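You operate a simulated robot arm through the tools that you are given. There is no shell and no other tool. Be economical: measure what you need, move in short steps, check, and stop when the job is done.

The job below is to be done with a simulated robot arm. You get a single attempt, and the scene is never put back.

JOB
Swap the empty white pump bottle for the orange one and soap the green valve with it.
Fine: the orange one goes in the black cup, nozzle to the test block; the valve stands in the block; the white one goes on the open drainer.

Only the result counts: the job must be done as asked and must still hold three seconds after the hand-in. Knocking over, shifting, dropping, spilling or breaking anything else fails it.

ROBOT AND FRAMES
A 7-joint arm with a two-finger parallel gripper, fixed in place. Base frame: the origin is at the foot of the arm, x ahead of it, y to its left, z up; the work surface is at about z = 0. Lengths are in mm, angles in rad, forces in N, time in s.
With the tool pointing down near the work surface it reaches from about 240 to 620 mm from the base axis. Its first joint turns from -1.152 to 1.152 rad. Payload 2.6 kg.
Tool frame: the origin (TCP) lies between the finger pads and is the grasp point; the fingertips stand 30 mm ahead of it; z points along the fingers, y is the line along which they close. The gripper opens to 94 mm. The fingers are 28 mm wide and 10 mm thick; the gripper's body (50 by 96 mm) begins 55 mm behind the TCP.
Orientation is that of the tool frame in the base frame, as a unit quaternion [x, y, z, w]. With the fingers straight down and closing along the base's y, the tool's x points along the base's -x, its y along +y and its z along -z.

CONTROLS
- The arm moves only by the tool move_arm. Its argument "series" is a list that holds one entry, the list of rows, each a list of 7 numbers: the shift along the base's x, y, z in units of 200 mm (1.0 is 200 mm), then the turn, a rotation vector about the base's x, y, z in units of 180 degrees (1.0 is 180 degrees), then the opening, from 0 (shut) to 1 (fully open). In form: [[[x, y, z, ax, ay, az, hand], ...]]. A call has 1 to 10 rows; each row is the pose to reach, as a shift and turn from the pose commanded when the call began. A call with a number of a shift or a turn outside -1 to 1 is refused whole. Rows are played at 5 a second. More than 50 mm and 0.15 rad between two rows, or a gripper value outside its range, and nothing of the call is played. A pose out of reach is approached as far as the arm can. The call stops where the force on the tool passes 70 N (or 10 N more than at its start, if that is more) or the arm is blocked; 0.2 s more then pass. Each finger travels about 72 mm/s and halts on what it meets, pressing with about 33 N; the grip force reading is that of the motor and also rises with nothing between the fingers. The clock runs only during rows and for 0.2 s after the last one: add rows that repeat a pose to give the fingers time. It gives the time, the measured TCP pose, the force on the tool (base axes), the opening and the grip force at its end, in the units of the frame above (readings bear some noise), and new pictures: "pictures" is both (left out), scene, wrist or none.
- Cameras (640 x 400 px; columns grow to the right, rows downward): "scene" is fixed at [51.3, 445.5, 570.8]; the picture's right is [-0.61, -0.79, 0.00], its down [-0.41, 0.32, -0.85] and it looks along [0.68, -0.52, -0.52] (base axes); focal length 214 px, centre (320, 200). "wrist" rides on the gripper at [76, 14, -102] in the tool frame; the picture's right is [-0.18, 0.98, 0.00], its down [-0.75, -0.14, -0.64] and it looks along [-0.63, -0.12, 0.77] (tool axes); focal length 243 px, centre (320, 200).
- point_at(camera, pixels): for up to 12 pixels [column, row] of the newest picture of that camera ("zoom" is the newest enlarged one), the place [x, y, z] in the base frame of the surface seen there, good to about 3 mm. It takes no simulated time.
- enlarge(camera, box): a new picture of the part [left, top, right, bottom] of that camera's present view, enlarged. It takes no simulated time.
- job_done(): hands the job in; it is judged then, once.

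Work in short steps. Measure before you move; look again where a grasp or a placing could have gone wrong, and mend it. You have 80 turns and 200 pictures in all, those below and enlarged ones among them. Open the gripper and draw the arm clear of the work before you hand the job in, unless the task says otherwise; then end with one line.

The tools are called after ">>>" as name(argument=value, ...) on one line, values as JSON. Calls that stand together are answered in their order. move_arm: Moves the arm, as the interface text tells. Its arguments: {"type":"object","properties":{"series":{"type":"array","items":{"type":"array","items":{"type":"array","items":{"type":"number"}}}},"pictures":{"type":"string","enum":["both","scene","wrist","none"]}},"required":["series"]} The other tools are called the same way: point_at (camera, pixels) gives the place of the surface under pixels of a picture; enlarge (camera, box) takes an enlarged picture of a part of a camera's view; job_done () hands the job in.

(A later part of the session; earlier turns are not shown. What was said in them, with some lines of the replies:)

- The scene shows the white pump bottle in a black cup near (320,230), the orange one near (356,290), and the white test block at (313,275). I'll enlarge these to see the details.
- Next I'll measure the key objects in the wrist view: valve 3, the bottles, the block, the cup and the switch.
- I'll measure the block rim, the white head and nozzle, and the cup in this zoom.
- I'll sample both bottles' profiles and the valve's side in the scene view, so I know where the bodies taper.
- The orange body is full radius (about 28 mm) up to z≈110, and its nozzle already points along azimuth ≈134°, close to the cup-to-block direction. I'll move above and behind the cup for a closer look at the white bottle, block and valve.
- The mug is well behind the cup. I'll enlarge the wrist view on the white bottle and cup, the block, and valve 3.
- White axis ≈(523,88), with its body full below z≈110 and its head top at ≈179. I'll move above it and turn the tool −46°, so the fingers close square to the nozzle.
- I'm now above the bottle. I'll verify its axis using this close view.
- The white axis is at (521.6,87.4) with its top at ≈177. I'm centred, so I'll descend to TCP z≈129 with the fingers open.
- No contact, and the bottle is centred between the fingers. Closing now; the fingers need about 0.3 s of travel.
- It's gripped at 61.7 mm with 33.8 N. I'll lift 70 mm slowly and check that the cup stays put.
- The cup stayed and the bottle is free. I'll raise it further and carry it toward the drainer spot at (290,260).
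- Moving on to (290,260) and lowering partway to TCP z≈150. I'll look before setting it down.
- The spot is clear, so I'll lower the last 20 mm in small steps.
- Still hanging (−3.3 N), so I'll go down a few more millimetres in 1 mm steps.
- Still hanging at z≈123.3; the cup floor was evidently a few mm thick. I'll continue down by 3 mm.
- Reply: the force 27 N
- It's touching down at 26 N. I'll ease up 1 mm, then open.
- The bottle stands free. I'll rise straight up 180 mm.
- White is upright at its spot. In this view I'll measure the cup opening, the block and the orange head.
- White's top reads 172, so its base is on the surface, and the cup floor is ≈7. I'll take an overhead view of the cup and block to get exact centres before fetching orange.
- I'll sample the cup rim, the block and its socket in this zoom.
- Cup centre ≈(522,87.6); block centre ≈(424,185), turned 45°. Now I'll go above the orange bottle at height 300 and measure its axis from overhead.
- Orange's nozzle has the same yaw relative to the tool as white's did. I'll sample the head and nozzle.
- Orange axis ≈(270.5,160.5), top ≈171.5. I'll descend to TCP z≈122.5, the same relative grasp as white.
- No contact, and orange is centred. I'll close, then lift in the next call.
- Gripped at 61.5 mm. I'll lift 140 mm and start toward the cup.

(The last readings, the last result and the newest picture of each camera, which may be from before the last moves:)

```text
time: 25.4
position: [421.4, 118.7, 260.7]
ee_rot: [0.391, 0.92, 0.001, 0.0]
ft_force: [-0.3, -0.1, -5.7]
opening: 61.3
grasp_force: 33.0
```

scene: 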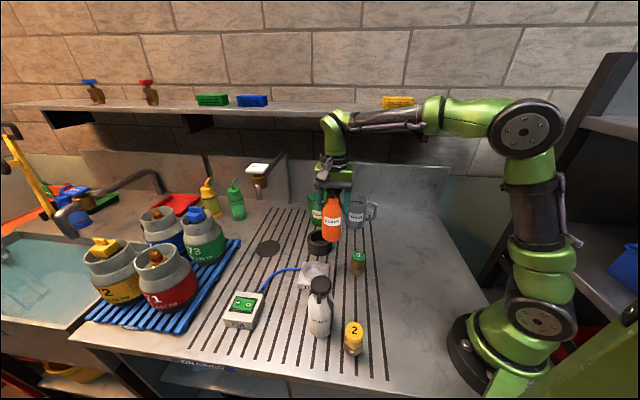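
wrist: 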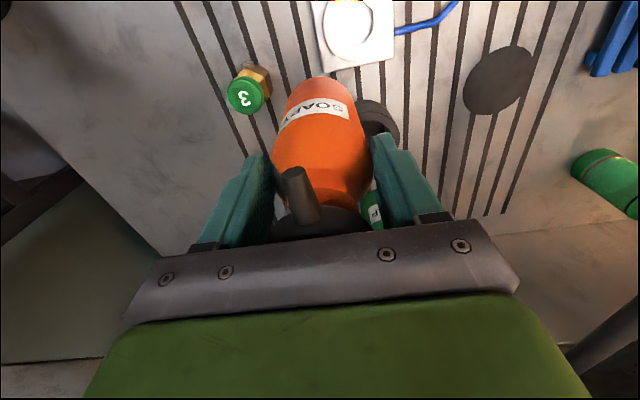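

Moving over the cup centre (522,87.6) and lowering until the bottle's base is just above the rim (TCP≈180).

>>> move_arm(series=[[[0.17, -0.05, 0, 0, 0, 0, 0.3], [0.34, -0.1, 0, 0, 0, 0, 0.3], [0.5075, -0.1475, 0, 0, 0, 0, 0.3], [0.5075, -0.1475, -0.15, 0, 0, 0, 0.3], [0.5075, -0.1475, -0.3, 0, 0, 0, 0.3], [0.5075, -0.1475, -0.41, 0, 0, 0, 0.3], [0.5075, -0.1475, -0.41, 0, 0, 0, 0.3]]], pictures="both")

>>> enlarge(camera="scene", box=[280, 180, 370, 280])

>>> enlarge(camera="wrist", box=[250, 20, 390, 240])

```text
time: 27.0
position: [521.4, 88.8, 179.8]
ee_rot: [0.391, 0.921, 0.0, 0.0]
ft_force: [0.2, -1.5, -5.2]
opening: 61.3
grasp_force: 33.0
```

scene: 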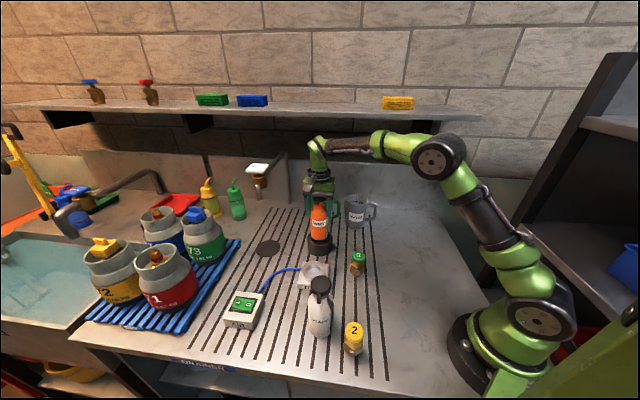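
wrist: 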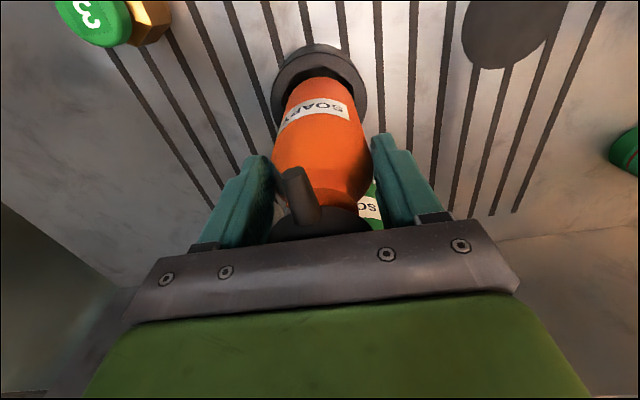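

```text
4.00 times, centred on (325, 230) of scene
```

zoom: 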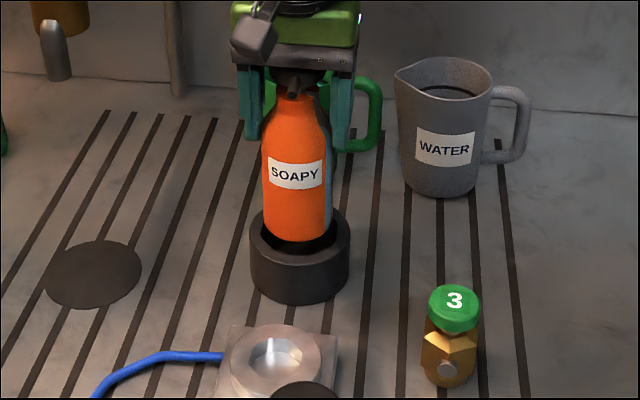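

```text
1.82 times, centred on (320, 130) of wrist
```

zoom: 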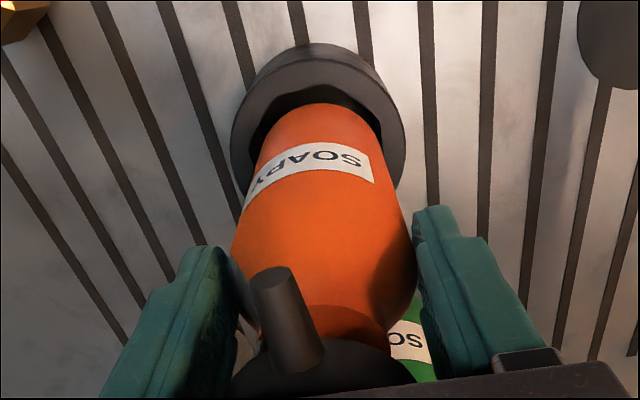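

The base is centred over the cup (318 vs 318 in the zoom). Lowering into the cup to TCP≈133.

>>> move_arm(series=[[[0, 0, -0.05, 0, 0, 0, 0.3], [0, 0, -0.1, 0, 0, 0, 0.3], [0, 0, -0.15, 0, 0, 0, 0.3], [0, 0, -0.2, 0, 0, 0, 0.3], [0, 0, -0.235, 0, 0, 0, 0.3], [0, 0, -0.235, 0, 0, 0, 0.3]]], pictures="wrist")

```text
time: 28.4
position: [522.8, 87.7, 132.5]
ee_rot: [0.39, 0.921, 0.0, 0.0]
ft_force: [-0.1, 0.5, -5.5]
opening: 61.9
grasp_force: 33.5
```

wrist: 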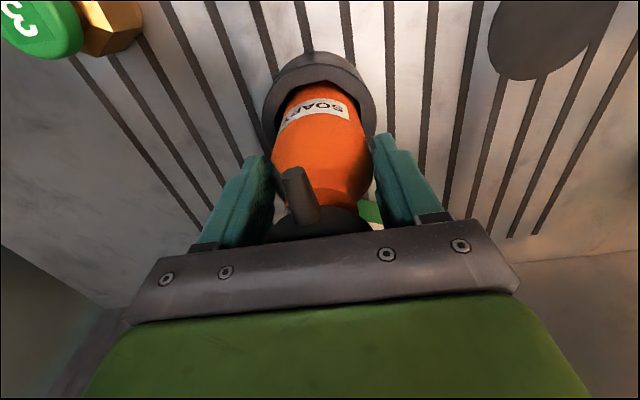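

It went in without any contact force, with full weight still on the tool. I'll continue by 1 mm steps toward the cup floor.

>>> move_arm(series=[[[0, 0, -0.005, 0, 0, 0, 0.3], [0, 0, -0.01, 0, 0, 0, 0.3], [0, 0, -0.015, 0, 0, 0, 0.3], [0, 0, -0.02, 0, 0, 0, 0.3], [0, 0, -0.02, 0, 0, 0, 0.3]]], pictures="none")

```text
time: 29.6
position: [521.6, 87.7, 129.8]
ee_rot: [0.39, 0.921, 0.0, 0.0]
ft_force: [0.3, -0.2, -6.3]
opening: 61.6
grasp_force: 33.4
```

Still hanging. I'll go another 2 mm down.

>>> move_arm(series=[[[0, 0, -0.005, 0, 0, 0, 0.3], [0, 0, -0.01, 0, 0, 0, 0.3], [0, 0, -0.01, 0, 0, 0, 0.3]]], pictures="none")

```text
time: 30.4
position: [521.7, 87.7, 127.5]
ee_rot: [0.391, 0.921, 0.0, 0.0]
ft_force: [0.2, 0.3, -5.0]
opening: 61.7
grasp_force: 33.1
```

Weight is still on the tool (−5 N), so I'll take 2 mm more.

>>> move_arm(series=[[[0, 0, -0.005, 0, 0, 0, 0.3], [0, 0, -0.01, 0, 0, 0, 0.3], [0, 0, -0.01, 0, 0, 0, 0.3]]], pictures="none")

```text
time: 31.2
position: [522.1, 88.2, 127.2]
ee_rot: [0.39, 0.921, 0.002, 0.001]
ft_force: [-7.0, -2.2, 15.3]
opening: 61.6
grasp_force: 33.2
```

It's on the cup floor (15 N). I'll ease up slightly and open.

>>> move_arm(series=[[[0, 0, 0.004, 0, 0, 0, 0.3], [0, 0, 0.004, 0, 0, 0, 0.5], [0, 0, 0.004, 0, 0, 0, 0.8], [0, 0, 0.004, 0, 0, 0, 1], [0, 0, 0.004, 0, 0, 0, 1], [0, 0, 0.004, 0, 0, 0, 1]]], pictures="wrist")

```text
time: 32.6
position: [521.9, 87.6, 126.3]
ee_rot: [0.391, 0.92, 0.0, 0.0]
ft_force: [0.8, -0.1, -1.0]
opening: 94.1
grasp_force: 0.0
```

wrist: 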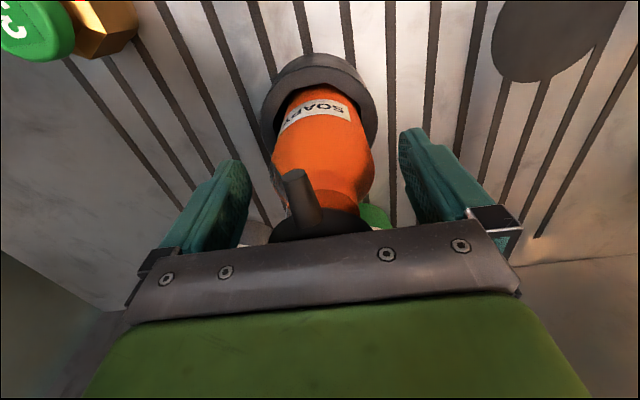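

Released. I'll rise 175 mm and check the nozzle heading from above.

>>> move_arm(series=[[[0, 0, 0.1, 0, 0, 0, 1], [0, 0, 0.3, 0, 0, 0, 1], [0, 0, 0.5, 0, 0, 0, 1], [0, 0, 0.7, 0, 0, 0, 1], [0, 0, 0.875, 0, 0, 0, 1], [0, 0, 0.875, 0, 0, 0, 1]]], pictures="both")

>>> enlarge(camera="wrist", box=[270, 10, 370, 140])

>>> enlarge(camera="scene", box=[280, 190, 380, 310])

```text
time: 34.0
position: [521.0, 87.9, 301.9]
ee_rot: [0.391, 0.92, 0.0, 0.0]
ft_force: [1.0, 0.5, -0.1]
opening: 94.3
grasp_force: 0.0
```

scene: 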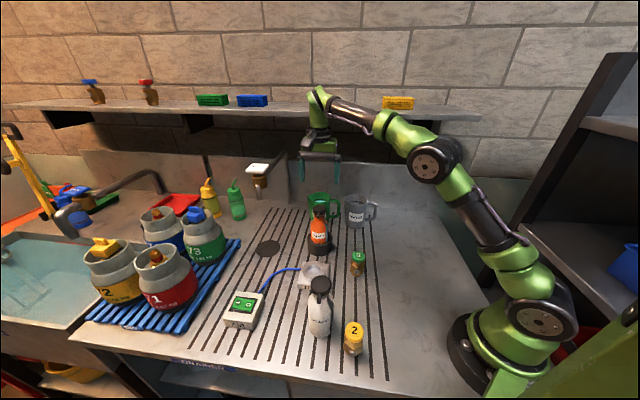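
wrist: 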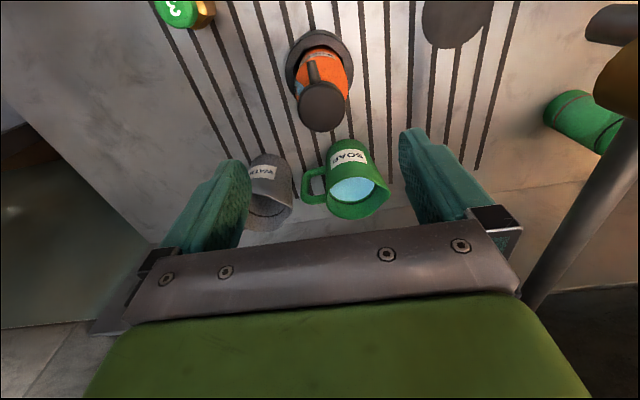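

```text
3.08 times, centred on (320, 75) of wrist
```

zoom: 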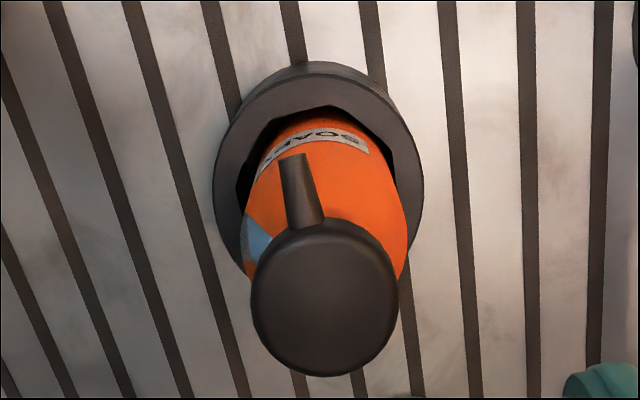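

```text
3.33 times, centred on (330, 250) of scene
```

zoom: 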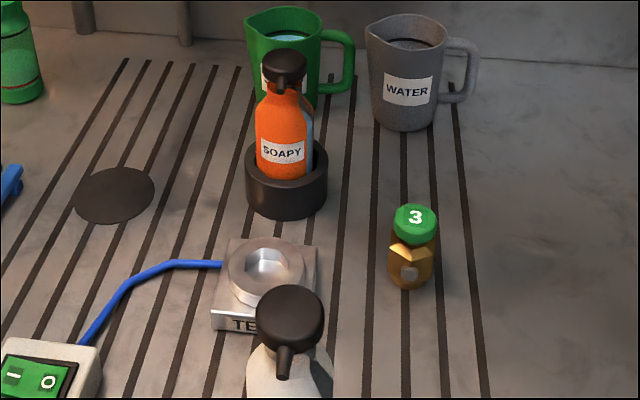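

Measuring the orange head and nozzle, plus the valve's hex faces and stub, in the two views.

>>> point_at(camera="wrist", pixels=[[321, 107], [300, 107], [342, 107], [321, 88], [321, 128], [311, 64], [314, 72], [318, 82]])

>>> point_at(camera="zoom", pixels=[[415, 218], [410, 272], [395, 260], [427, 262], [410, 285], [405, 250], [390, 270], [432, 272], [398, 240], [430, 240], [395, 220], [437, 220]])

>>> enlarge(camera="scene", box=[335, 240, 380, 285])

```text
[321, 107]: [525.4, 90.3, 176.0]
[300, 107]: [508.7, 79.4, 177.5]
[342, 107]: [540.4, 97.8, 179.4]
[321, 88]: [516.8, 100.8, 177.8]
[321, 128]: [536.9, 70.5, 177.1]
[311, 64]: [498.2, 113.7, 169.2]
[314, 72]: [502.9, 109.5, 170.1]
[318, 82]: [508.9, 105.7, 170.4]
```

```text
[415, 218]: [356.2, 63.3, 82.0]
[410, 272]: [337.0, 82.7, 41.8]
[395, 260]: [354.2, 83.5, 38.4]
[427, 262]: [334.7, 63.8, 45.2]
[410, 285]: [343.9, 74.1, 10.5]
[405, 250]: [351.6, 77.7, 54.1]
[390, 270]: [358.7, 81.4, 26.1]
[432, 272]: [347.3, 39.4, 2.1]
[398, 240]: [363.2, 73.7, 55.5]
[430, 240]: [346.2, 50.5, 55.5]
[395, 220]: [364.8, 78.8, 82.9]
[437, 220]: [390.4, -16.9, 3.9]
```

```text
8.89 times, centred on (358, 262) of scene
```

zoom: 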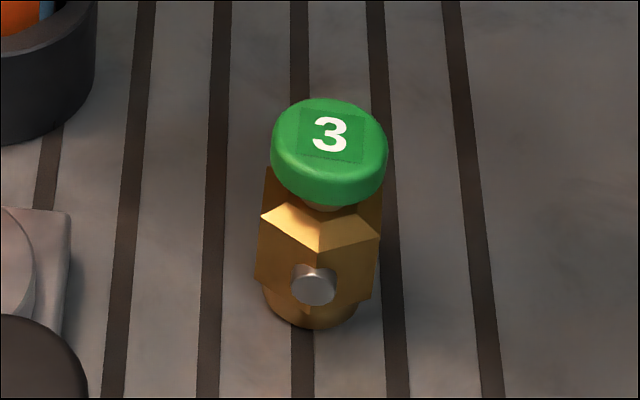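

Nozzle heading ≈137° and the direction to the block ≈136.4°, so that's good. Next I'll move in for a close look at valve 3's base shape.

>>> move_arm(series=[[[-0.2, 0.02, 0, 0, 0, 0, 1], [-0.4, 0.04, 0, 0, 0, 0, 1], [-0.6, 0.06, 0, 0, 0, 0, 1], [-0.8, 0.08, 0, 0, 0, 0, 1], [-0.96, 0.09, 0, 0, 0, 0, 1], [-0.96, 0.09, -0.2, 0, 0, 0, 1], [-0.96, 0.09, -0.4, 0, 0, 0, 1], [-0.96, 0.09, -0.6, 0, 0, 0, 1], [-0.96, 0.09, -0.7, 0, 0, 0, 1], [-0.96, 0.09, -0.7, 0, 0, 0, 1]]], pictures="wrist")

>>> enlarge(camera="wrist", box=[260, 70, 400, 230])

```text
time: 36.2
position: [329.7, 107.5, 161.5]
ee_rot: [0.391, 0.92, 0.0, 0.0]
ft_force: [0.9, 0.8, -0.3]
opening: 94.1
grasp_force: 0.1
```

wrist: 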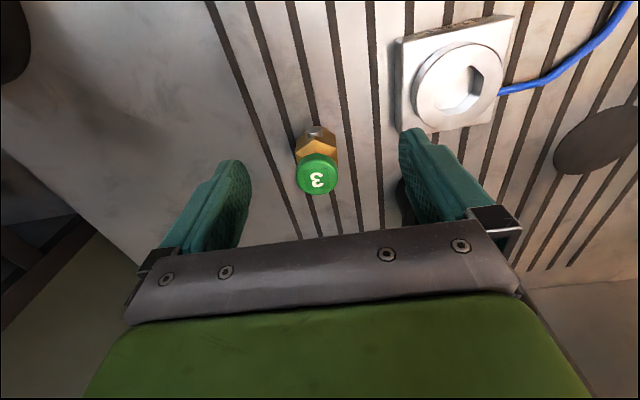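

```text
2.50 times, centred on (330, 150) of wrist
```

zoom: 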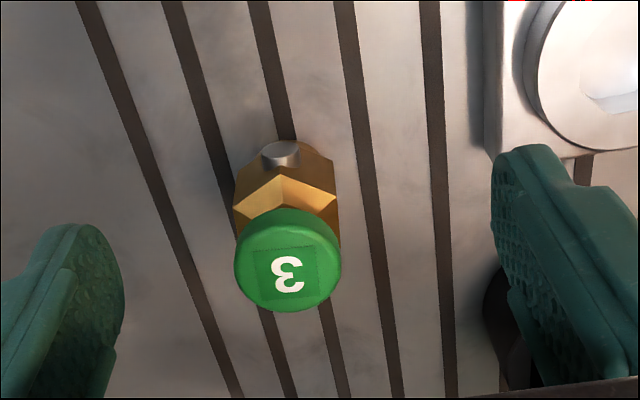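

I'll zoom in closer on the valve and on the socket from here.

>>> enlarge(camera="wrist", box=[290, 115, 345, 200])

>>> enlarge(camera="wrist", box=[390, 5, 530, 140])

>>> enlarge(camera="scene", box=[290, 255, 340, 300])

>>> enlarge(camera="scene", box=[330, 315, 380, 365])

```text
4.71 times, centred on (318, 158) of wrist
```

zoom: 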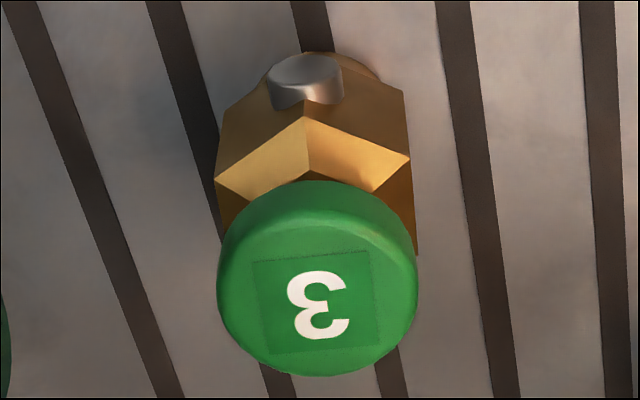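

```text
2.96 times, centred on (460, 72) of wrist
```

zoom: 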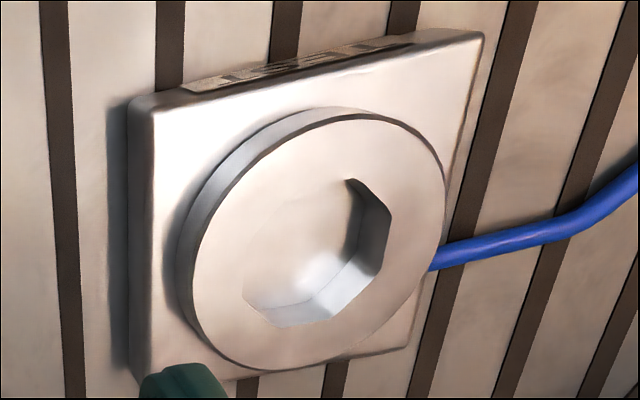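

```text
8.89 times, centred on (315, 278) of scene
```

zoom: 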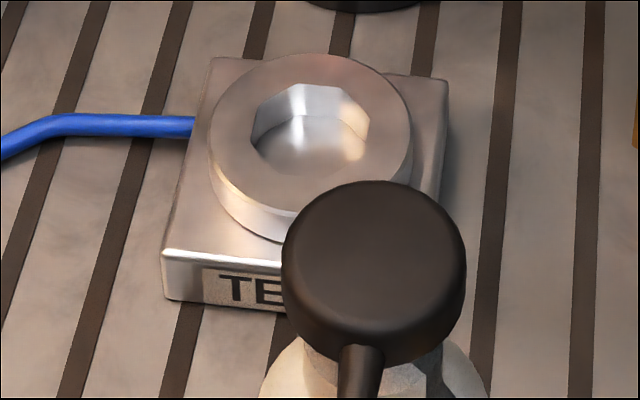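

```text
8.00 times, centred on (355, 340) of scene
```

zoom: 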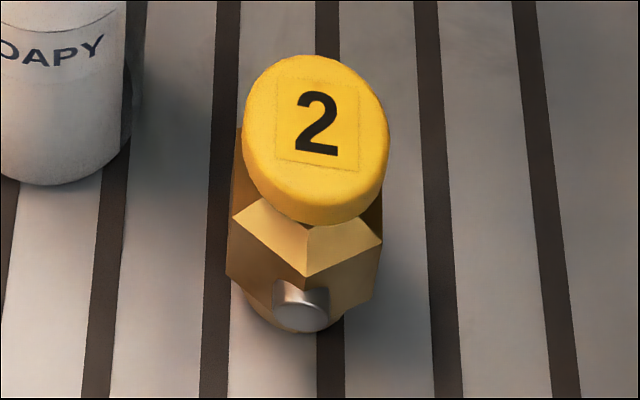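

The valve's spigot is round and the socket is an eight-sided "round" hole, so yaw isn't critical. The body's flats line up with my closing line. I'll measure the cap centre.

>>> point_at(camera="wrist", pixels=[[317, 177], [298, 177], [336, 177], [318, 162], [318, 192], [305, 190], [331, 190], [316, 131], [295, 152], [337, 150], [297, 157], [336, 156]])

```text
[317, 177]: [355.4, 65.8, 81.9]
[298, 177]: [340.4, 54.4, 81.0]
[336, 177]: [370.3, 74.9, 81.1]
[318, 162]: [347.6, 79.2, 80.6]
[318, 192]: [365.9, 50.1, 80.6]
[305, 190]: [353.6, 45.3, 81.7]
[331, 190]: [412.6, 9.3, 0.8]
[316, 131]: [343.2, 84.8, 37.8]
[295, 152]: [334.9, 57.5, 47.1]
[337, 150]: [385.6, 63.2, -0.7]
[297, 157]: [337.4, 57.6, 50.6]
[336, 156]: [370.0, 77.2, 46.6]
```

Cap centre ≈(356,64.7). I'll move over it and descend to TCP z≈62, fingers open.

>>> move_arm(series=[[[0.065, -0.1, 0, 0, 0, 0, 1], [0.13, -0.2045, 0, 0, 0, 0, 1], [0.13, -0.2045, -0.15, 0, 0, 0, 1], [0.13, -0.2045, -0.3, 0, 0, 0, 1], [0.13, -0.2045, -0.42, 0, 0, 0, 1], [0.13, -0.2045, -0.497, 0, 0, 0, 1], [0.13, -0.2045, -0.497, 0, 0, 0, 1]]], pictures="both")

```text
time: 37.8
position: [355.7, 65.1, 62.0]
ee_rot: [0.391, 0.921, 0.0, 0.0]
ft_force: [1.0, 0.1, 0.2]
opening: 94.1
grasp_force: 0.0
```

scene: 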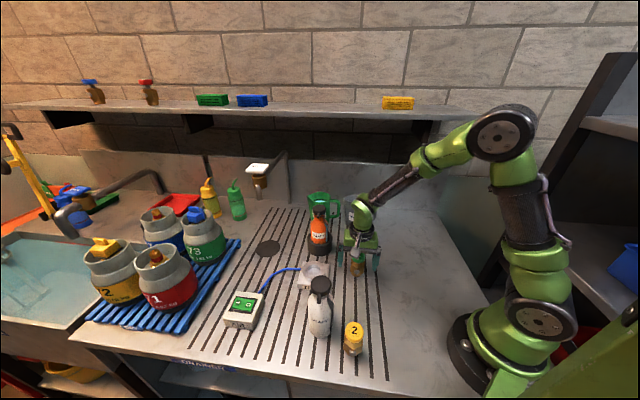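
wrist: 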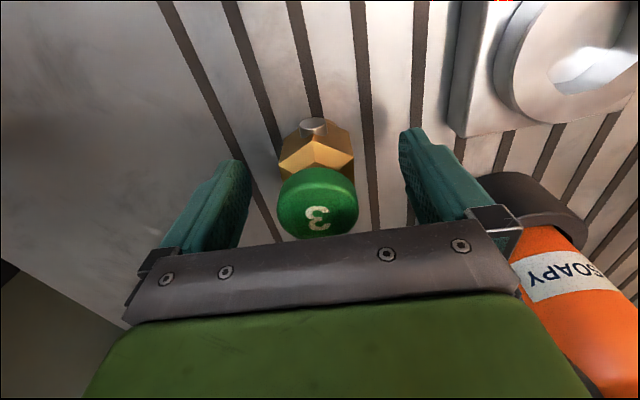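

Centred with no contact. Closing on the valve.

>>> move_arm(series=[[[0, 0, 0, 0, 0, 0, 0.7], [0, 0, 0, 0, 0, 0, 0.5], [0, 0, 0, 0, 0, 0, 0.3], [0, 0, 0, 0, 0, 0, 0.15], [0, 0, 0, 0, 0, 0, 0.15], [0, 0, 0, 0, 0, 0, 0.15], [0, 0, 0, 0, 0, 0, 0.15]]], pictures="wrist")

```text
time: 39.4
position: [355.0, 63.5, 62.5]
ee_rot: [0.39, 0.921, 0.0, 0.001]
ft_force: [0.4, 0.4, 0.4]
opening: 39.3
grasp_force: 32.9
```

wrist: 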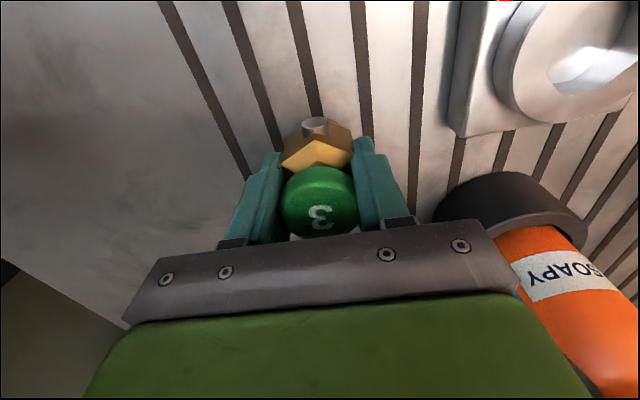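

Gripped at 39.3 mm. I'll lift 80 mm and move over the block.

>>> move_arm(series=[[[0, 0, 0.1, 0, 0, 0, 0.15], [0, 0, 0.25, 0, 0, 0, 0.15], [0, 0, 0.4, 0, 0, 0, 0.15], [0.085, 0.15, 0.4, 0, 0, 0, 0.15], [0.17, 0.3, 0.4, 0, 0, 0, 0.15], [0.255, 0.45, 0.4, 0, 0, 0, 0.15], [0.34, 0.6015, 0.4, 0, 0, 0, 0.15], [0.34, 0.6015, 0.4, 0, 0, 0, 0.15]]], pictures="both")

>>> enlarge(camera="wrist", box=[240, 30, 400, 240])

>>> enlarge(camera="scene", box=[280, 220, 360, 300])

```text
time: 41.2
position: [423.4, 184.5, 143.4]
ee_rot: [0.391, 0.921, 0.001, 0.0]
ft_force: [0.1, -0.7, -3.5]
opening: 39.4
grasp_force: 32.9
```

scene: 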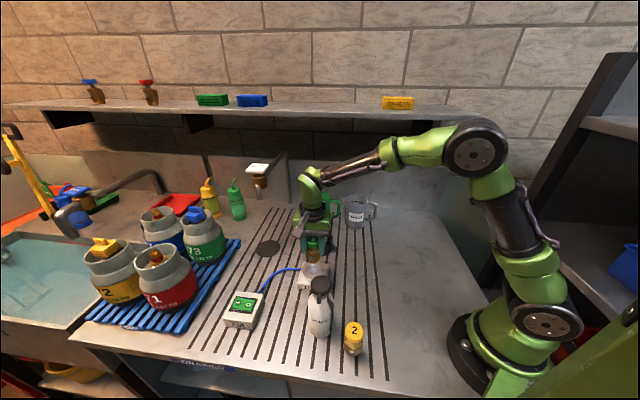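
wrist: 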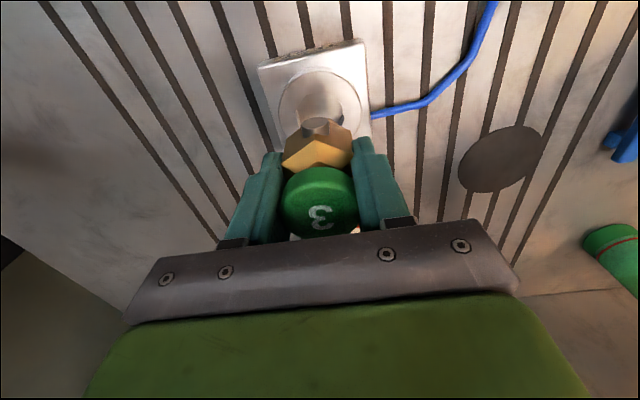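

```text
1.90 times, centred on (320, 135) of wrist
```

zoom: 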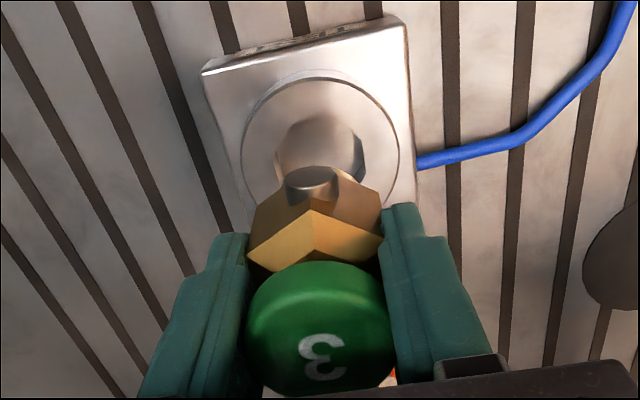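

```text
5.00 times, centred on (320, 260) of scene
```

zoom: 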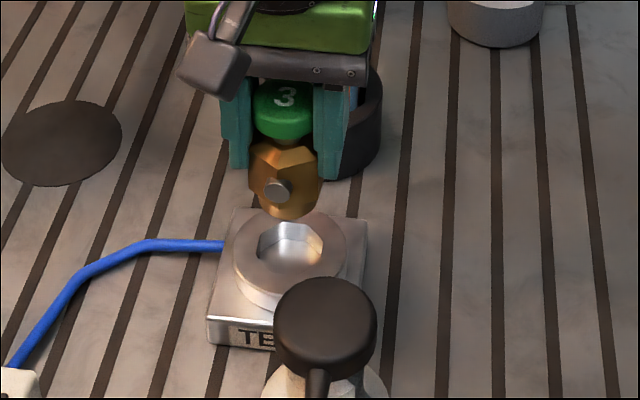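

The valve hangs right over the socket. I'll measure the rim points again here to refine the socket centre.

>>> point_at(camera="zoom", pixels=[[258, 236], [322, 236], [290, 224], [245, 250], [338, 250], [290, 250], [300, 275], [262, 285], [288, 212], [272, 185], [265, 170], [315, 175]])

>>> enlarge(camera="wrist", box=[240, 30, 400, 140])

>>> point_at(camera="zoom", pixels=[[162, 230], [466, 210], [175, 180], [440, 150], [310, 110], [250, 120], [380, 115], [240, 270], [390, 250], [300, 170], [215, 300], [430, 280]])

```text
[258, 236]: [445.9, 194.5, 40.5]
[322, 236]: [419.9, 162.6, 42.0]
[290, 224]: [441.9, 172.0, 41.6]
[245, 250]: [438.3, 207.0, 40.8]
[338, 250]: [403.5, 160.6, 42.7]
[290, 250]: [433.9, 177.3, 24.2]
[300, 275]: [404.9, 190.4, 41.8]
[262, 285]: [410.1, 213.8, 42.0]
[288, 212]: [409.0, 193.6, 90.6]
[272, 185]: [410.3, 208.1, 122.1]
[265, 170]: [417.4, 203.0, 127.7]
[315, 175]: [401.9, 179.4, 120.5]
```

```text
3.64 times, centred on (320, 85) of wrist
```

zoom: 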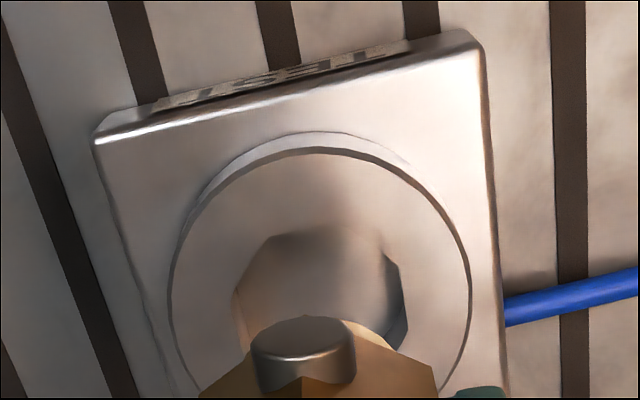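

```text
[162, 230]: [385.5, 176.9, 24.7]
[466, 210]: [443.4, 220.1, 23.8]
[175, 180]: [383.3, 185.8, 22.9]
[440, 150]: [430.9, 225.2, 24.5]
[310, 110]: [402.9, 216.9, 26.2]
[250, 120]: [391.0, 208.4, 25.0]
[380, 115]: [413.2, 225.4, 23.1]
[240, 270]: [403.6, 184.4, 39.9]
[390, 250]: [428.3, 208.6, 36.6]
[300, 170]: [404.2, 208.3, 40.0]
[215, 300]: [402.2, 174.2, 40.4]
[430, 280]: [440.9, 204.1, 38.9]
```

Socket centre estimates agree at ≈(424,184.7), where I am. I'll lower to TCP≈98, so the spigot starts entering, and check the force.

>>> move_arm(series=[[[0, 0, -0.1, 0, 0, 0, 0.15], [0, 0, -0.15, 0, 0, 0, 0.15], [0, 0, -0.18, 0, 0, 0, 0.15], [0, 0, -0.2, 0, 0, 0, 0.15], [0, 0, -0.21, 0, 0, 0, 0.15], [0, 0, -0.22, 0, 0, 0, 0.15], [0, 0, -0.22, 0, 0, 0, 0.15]]], pictures="both")

>>> enlarge(camera="scene", box=[280, 220, 360, 300])

```text
time: 42.8
position: [424.4, 185.4, 98.6]
ee_rot: [0.391, 0.92, 0.0, 0.0]
ft_force: [0.1, 0.2, -2.5]
opening: 39.3
grasp_force: 33.7
```

scene: 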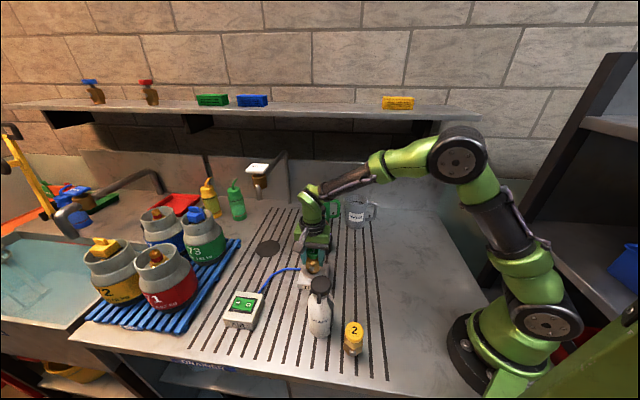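
wrist: 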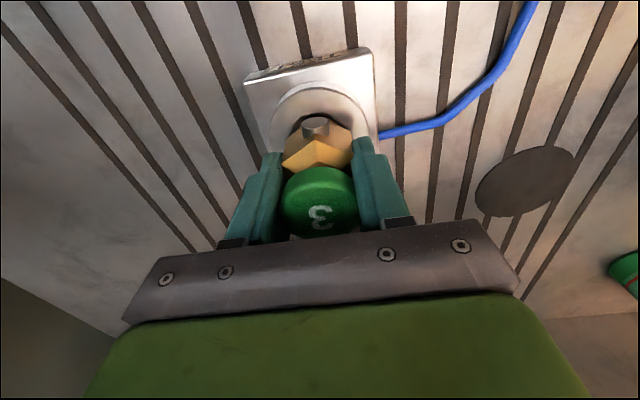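

```text
5.00 times, centred on (320, 260) of scene
```

zoom: 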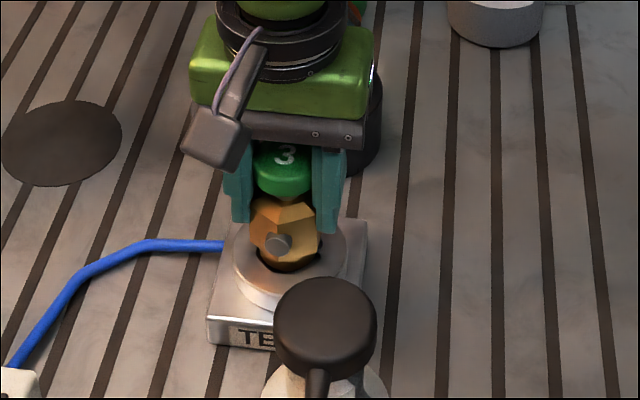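

The spigot is entering freely. Continuing down slowly to 90 and then 87.

>>> move_arm(series=[[[0, 0, -0.01, 0, 0, 0, 0.15], [0, 0, -0.02, 0, 0, 0, 0.15], [0, 0, -0.03, 0, 0, 0, 0.15], [0, 0, -0.04, 0, 0, 0, 0.15], [0, 0, -0.045, 0, 0, 0, 0.15], [0, 0, -0.045, 0, 0, 0, 0.15]]], pictures="none")

```text
time: 44.2
position: [424.8, 185.8, 88.3]
ee_rot: [0.391, 0.92, 0.0, 0.0]
ft_force: [1.1, 0.4, -3.2]
opening: 39.2
grasp_force: 32.7
```

Still no contact, so I'll do 1 mm steps down now.

>>> move_arm(series=[[[0, 0, -0.005, 0, 0, 0, 0.15], [0, 0, -0.01, 0, 0, 0, 0.15], [0, 0, -0.015, 0, 0, 0, 0.15], [0, 0, -0.015, 0, 0, 0, 0.15]]], pictures="none")

```text
time: 45.2
position: [424.7, 184.1, 88.0]
ee_rot: [0.391, 0.92, 0.001, 0.0]
ft_force: [-8.5, -3.1, 17.5]
opening: 39.2
grasp_force: 32.4
```

Seated: contact at TCP≈87.5, so the base is at ≈25 on the socket floor. I'll ease up a bit and open.

>>> move_arm(series=[[[0, 0, 0.007, 0, 0, 0, 0.15], [0, 0, 0.007, 0, 0, 0, 0.4], [0, 0, 0.007, 0, 0, 0, 0.7], [0, 0, 0.007, 0, 0, 0, 1], [0, 0, 0.007, 0, 0, 0, 1], [0, 0, 0.007, 0, 0, 0, 1]]], pictures="both")

>>> enlarge(camera="scene", box=[280, 220, 360, 300])

```text
time: 46.6
position: [423.9, 185.5, 87.9]
ee_rot: [0.39, 0.921, 0.0, 0.0]
ft_force: [0.2, 0.2, 0.5]
opening: 94.3
grasp_force: 0.0
```

scene: 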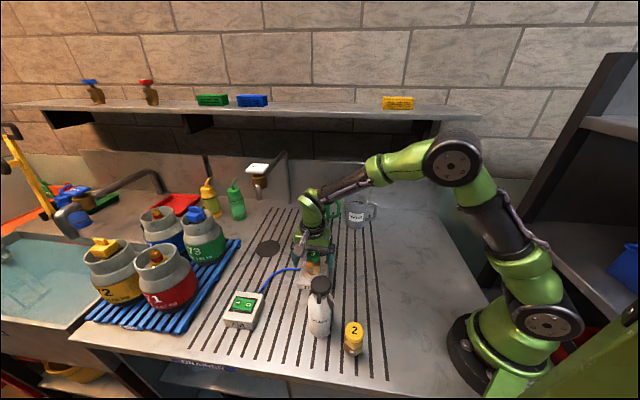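
wrist: 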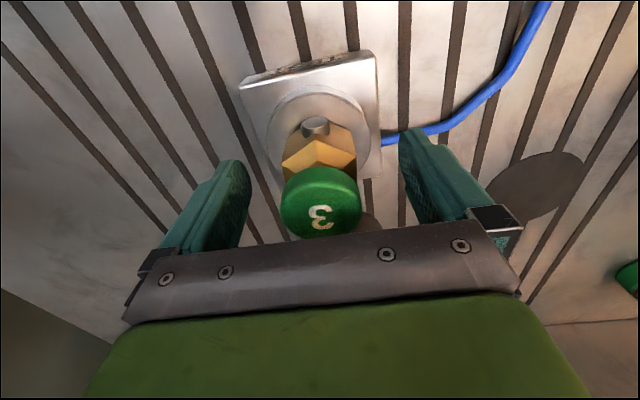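

```text
5.00 times, centred on (320, 260) of scene
```

zoom: 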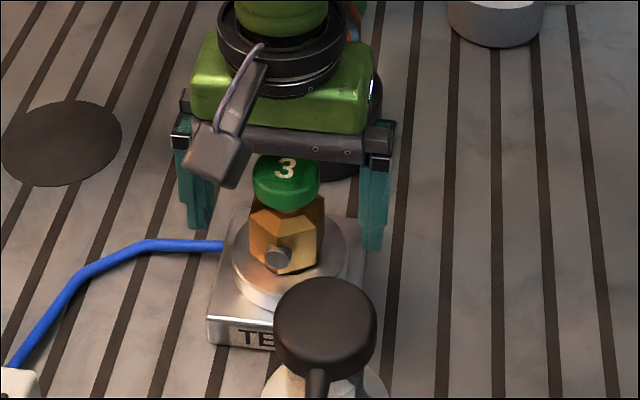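

The valve stands seated and upright. I'll rise 195 mm, then close the fingers on the way to above the orange head.

>>> move_arm(series=[[[0, 0, 0.15, 0, 0, 0, 1], [0, 0, 0.35, 0, 0, 0, 1], [0, 0, 0.55, 0, 0, 0, 1], [0, 0, 0.75, 0, 0, 0, 1], [0, 0, 0.95, 0, 0, 0, 0.6], [0.16, -0.16, 0.95, 0, 0, 0, 0.3], [0.33, -0.32, 0.95, 0, 0, 0, 0], [0.505, -0.48, 0.95, 0, 0, 0, 0], [0.505, -0.48, 0.95, 0, 0, 0, 0], [0.505, -0.48, 0.95, 0, 0, 0, 0]]], pictures="both")

>>> enlarge(camera="scene", box=[280, 190, 380, 310])

>>> enlarge(camera="wrist", box=[240, 0, 400, 160])

```text
time: 48.8
position: [525.4, 91.3, 276.6]
ee_rot: [0.391, 0.92, 0.001, 0.0]
ft_force: [-0.2, 0.5, 0.6]
opening: 0.0
grasp_force: 33.1
```

scene: 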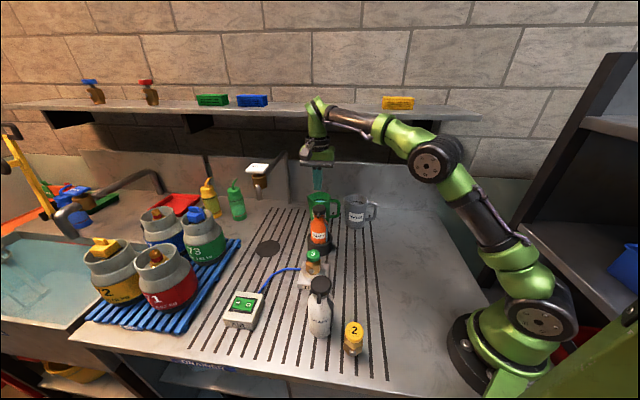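
wrist: 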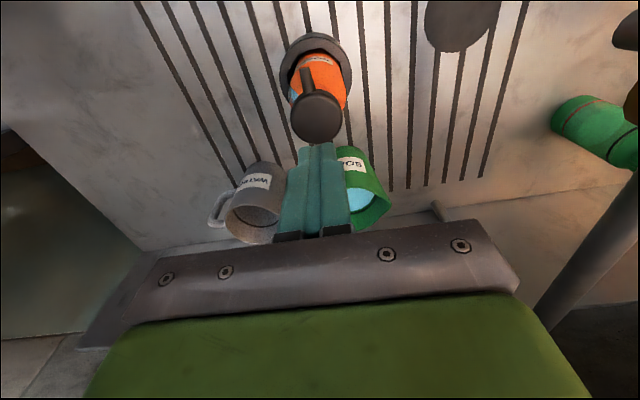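

```text
3.33 times, centred on (330, 250) of scene
```

zoom: 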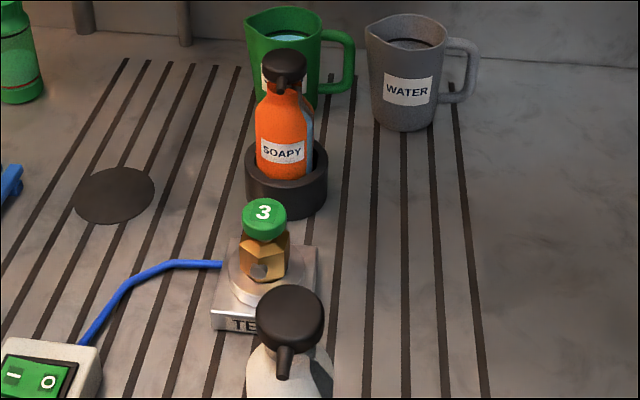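

```text
2.50 times, centred on (320, 80) of wrist
```

zoom: 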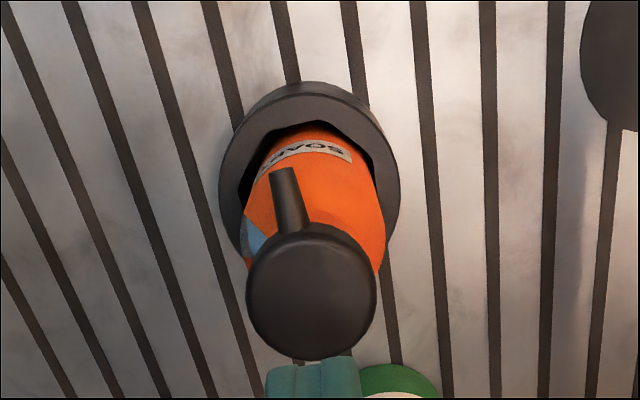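

Checking the head centre and nozzle tip, and the valve cap, before pressing.

>>> point_at(camera="zoom", pixels=[[311, 293], [255, 293], [368, 293], [311, 240], [311, 350], [282, 172], [286, 190]])

>>> point_at(camera="scene", pixels=[[314, 254], [318, 211], [316, 217], [310, 270]])

```text
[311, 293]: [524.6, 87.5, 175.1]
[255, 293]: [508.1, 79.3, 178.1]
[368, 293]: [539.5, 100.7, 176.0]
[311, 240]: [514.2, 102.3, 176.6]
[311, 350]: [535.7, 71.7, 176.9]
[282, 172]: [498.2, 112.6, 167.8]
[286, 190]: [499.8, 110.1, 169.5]
```

```text
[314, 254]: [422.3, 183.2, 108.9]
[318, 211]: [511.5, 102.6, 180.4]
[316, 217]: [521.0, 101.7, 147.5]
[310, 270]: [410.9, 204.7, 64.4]
```

Head centre (524,88.5), so the closed fingertips are right over it. I'll lower to just above it (TCP≈211).

>>> move_arm(series=[[[-0.004, -0.002, -0.15, 0, 0, 0, 0], [-0.004, -0.002, -0.28, 0, 0, 0, 0], [-0.004, -0.002, -0.33, 0, 0, 0, 0], [-0.004, -0.002, -0.33, 0, 0, 0, 0]]], pictures="both")

>>> enlarge(camera="scene", box=[280, 170, 360, 270])

```text
time: 49.8
position: [525.2, 89.1, 210.6]
ee_rot: [0.39, 0.921, -0.001, 0.0]
ft_force: [-0.2, 0.1, 0.5]
opening: 0.0
grasp_force: 33.2
```

scene: 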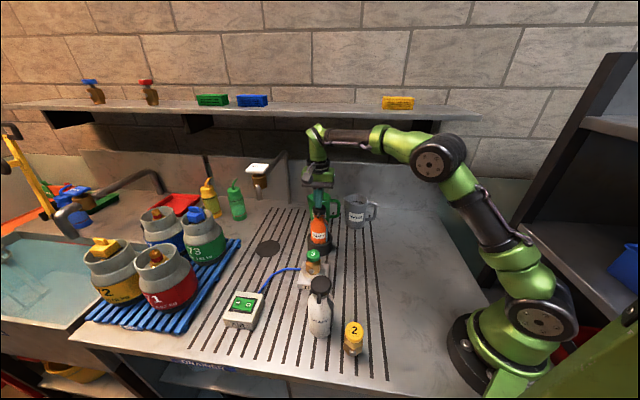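
wrist: 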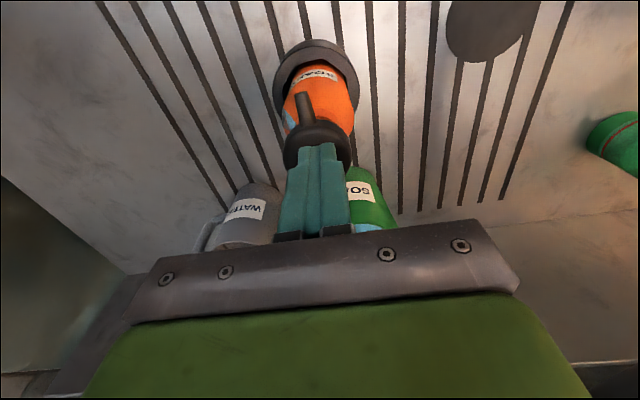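

```text
4.00 times, centred on (320, 220) of scene
```

zoom: 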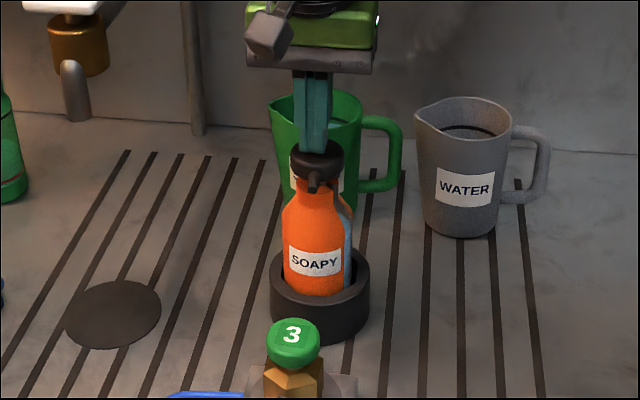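

The fingertips are just above the head. I'll press down in 2 mm steps to TCP≈197.

>>> move_arm(series=[[[0, 0, -0.015, 0, 0, 0, 0], [0, 0, -0.03, 0, 0, 0, 0], [0, 0, -0.04, 0, 0, 0, 0], [0, 0, -0.05, 0, 0, 0, 0], [0, 0, -0.06, 0, 0, 0, 0], [0, 0, -0.07, 0, 0, 0, 0], [0, 0, -0.07, 0, 0, 0, 0]]], pictures="both")

>>> enlarge(camera="scene", box=[280, 190, 360, 290])

```text
time: 51.4
position: [523.5, 89.8, 198.9]
ee_rot: [0.391, 0.921, 0.0, 0.0]
ft_force: [1.0, 3.3, 6.7]
opening: 0.1
grasp_force: 33.4
```

scene: 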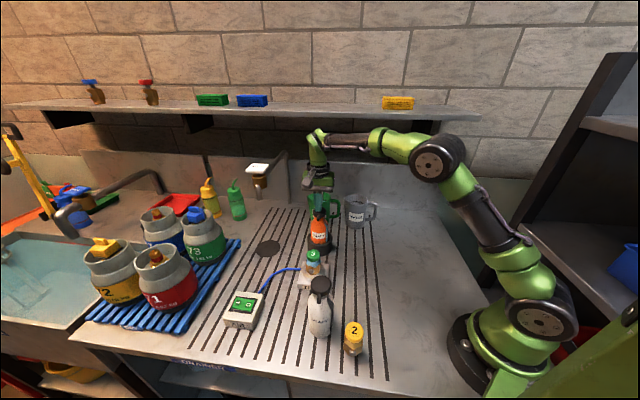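
wrist: 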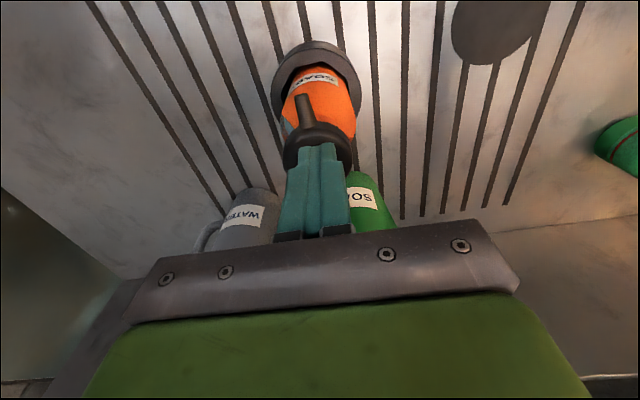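

```text
4.00 times, centred on (320, 240) of scene
```

zoom: 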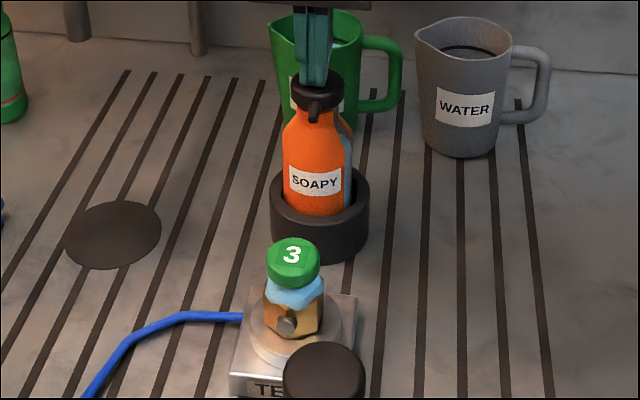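

The pump went down and a light-blue foam ring now covers the valve's neck, so it's soaped. I'll lift off straight up and check.

>>> move_arm(series=[[[0, 0, 0.03, 0, 0, 0, 0], [0, 0, 0.07, 0, 0, 0, 0], [0, 0, 0.2, 0, 0, 0, 0], [0, 0, 0.4, 0, 0, 0, 0], [0, 0, 0.6, 0, 0, 0, 0.3], [0, 0, 0.6, 0, 0, 0, 0.6], [0, 0, 0.6, 0, 0, 0, 1], [0, 0, 0.6, 0, 0, 0, 1]]], pictures="both")

>>> enlarge(camera="scene", box=[270, 190, 390, 310])

>>> enlarge(camera="scene", box=[290, 235, 340, 295])

```text
time: 53.2
position: [524.9, 89.0, 316.9]
ee_rot: [0.391, 0.92, 0.0, 0.0]
ft_force: [-0.5, 0.4, -0.2]
opening: 93.9
grasp_force: 0.0
```

scene: 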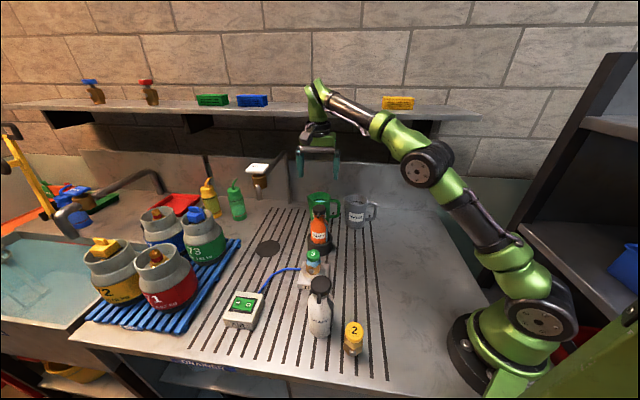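
wrist: 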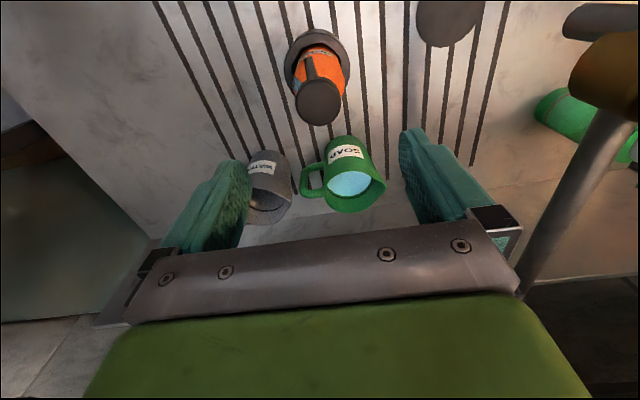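

```text
3.33 times, centred on (330, 250) of scene
```

zoom: 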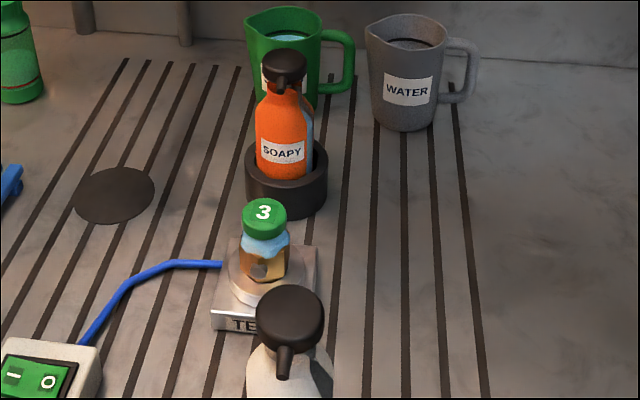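

```text
6.67 times, centred on (315, 265) of scene
```

zoom: 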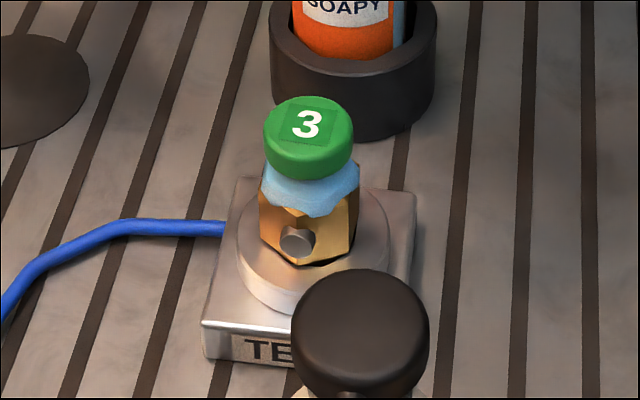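

The foam is on the valve, orange stands in the cup facing the block, white is on the open drainer, and nothing else has moved. The gripper is open and clear above, so I'm handing in.

>>> job_done()

```text
The job is handed in.
```

The orange bottle is in the black cup with its nozzle facing the test block, and the white one stands on the open drainer. The green valve is seated in the block and has foam on it after one press of the pump.
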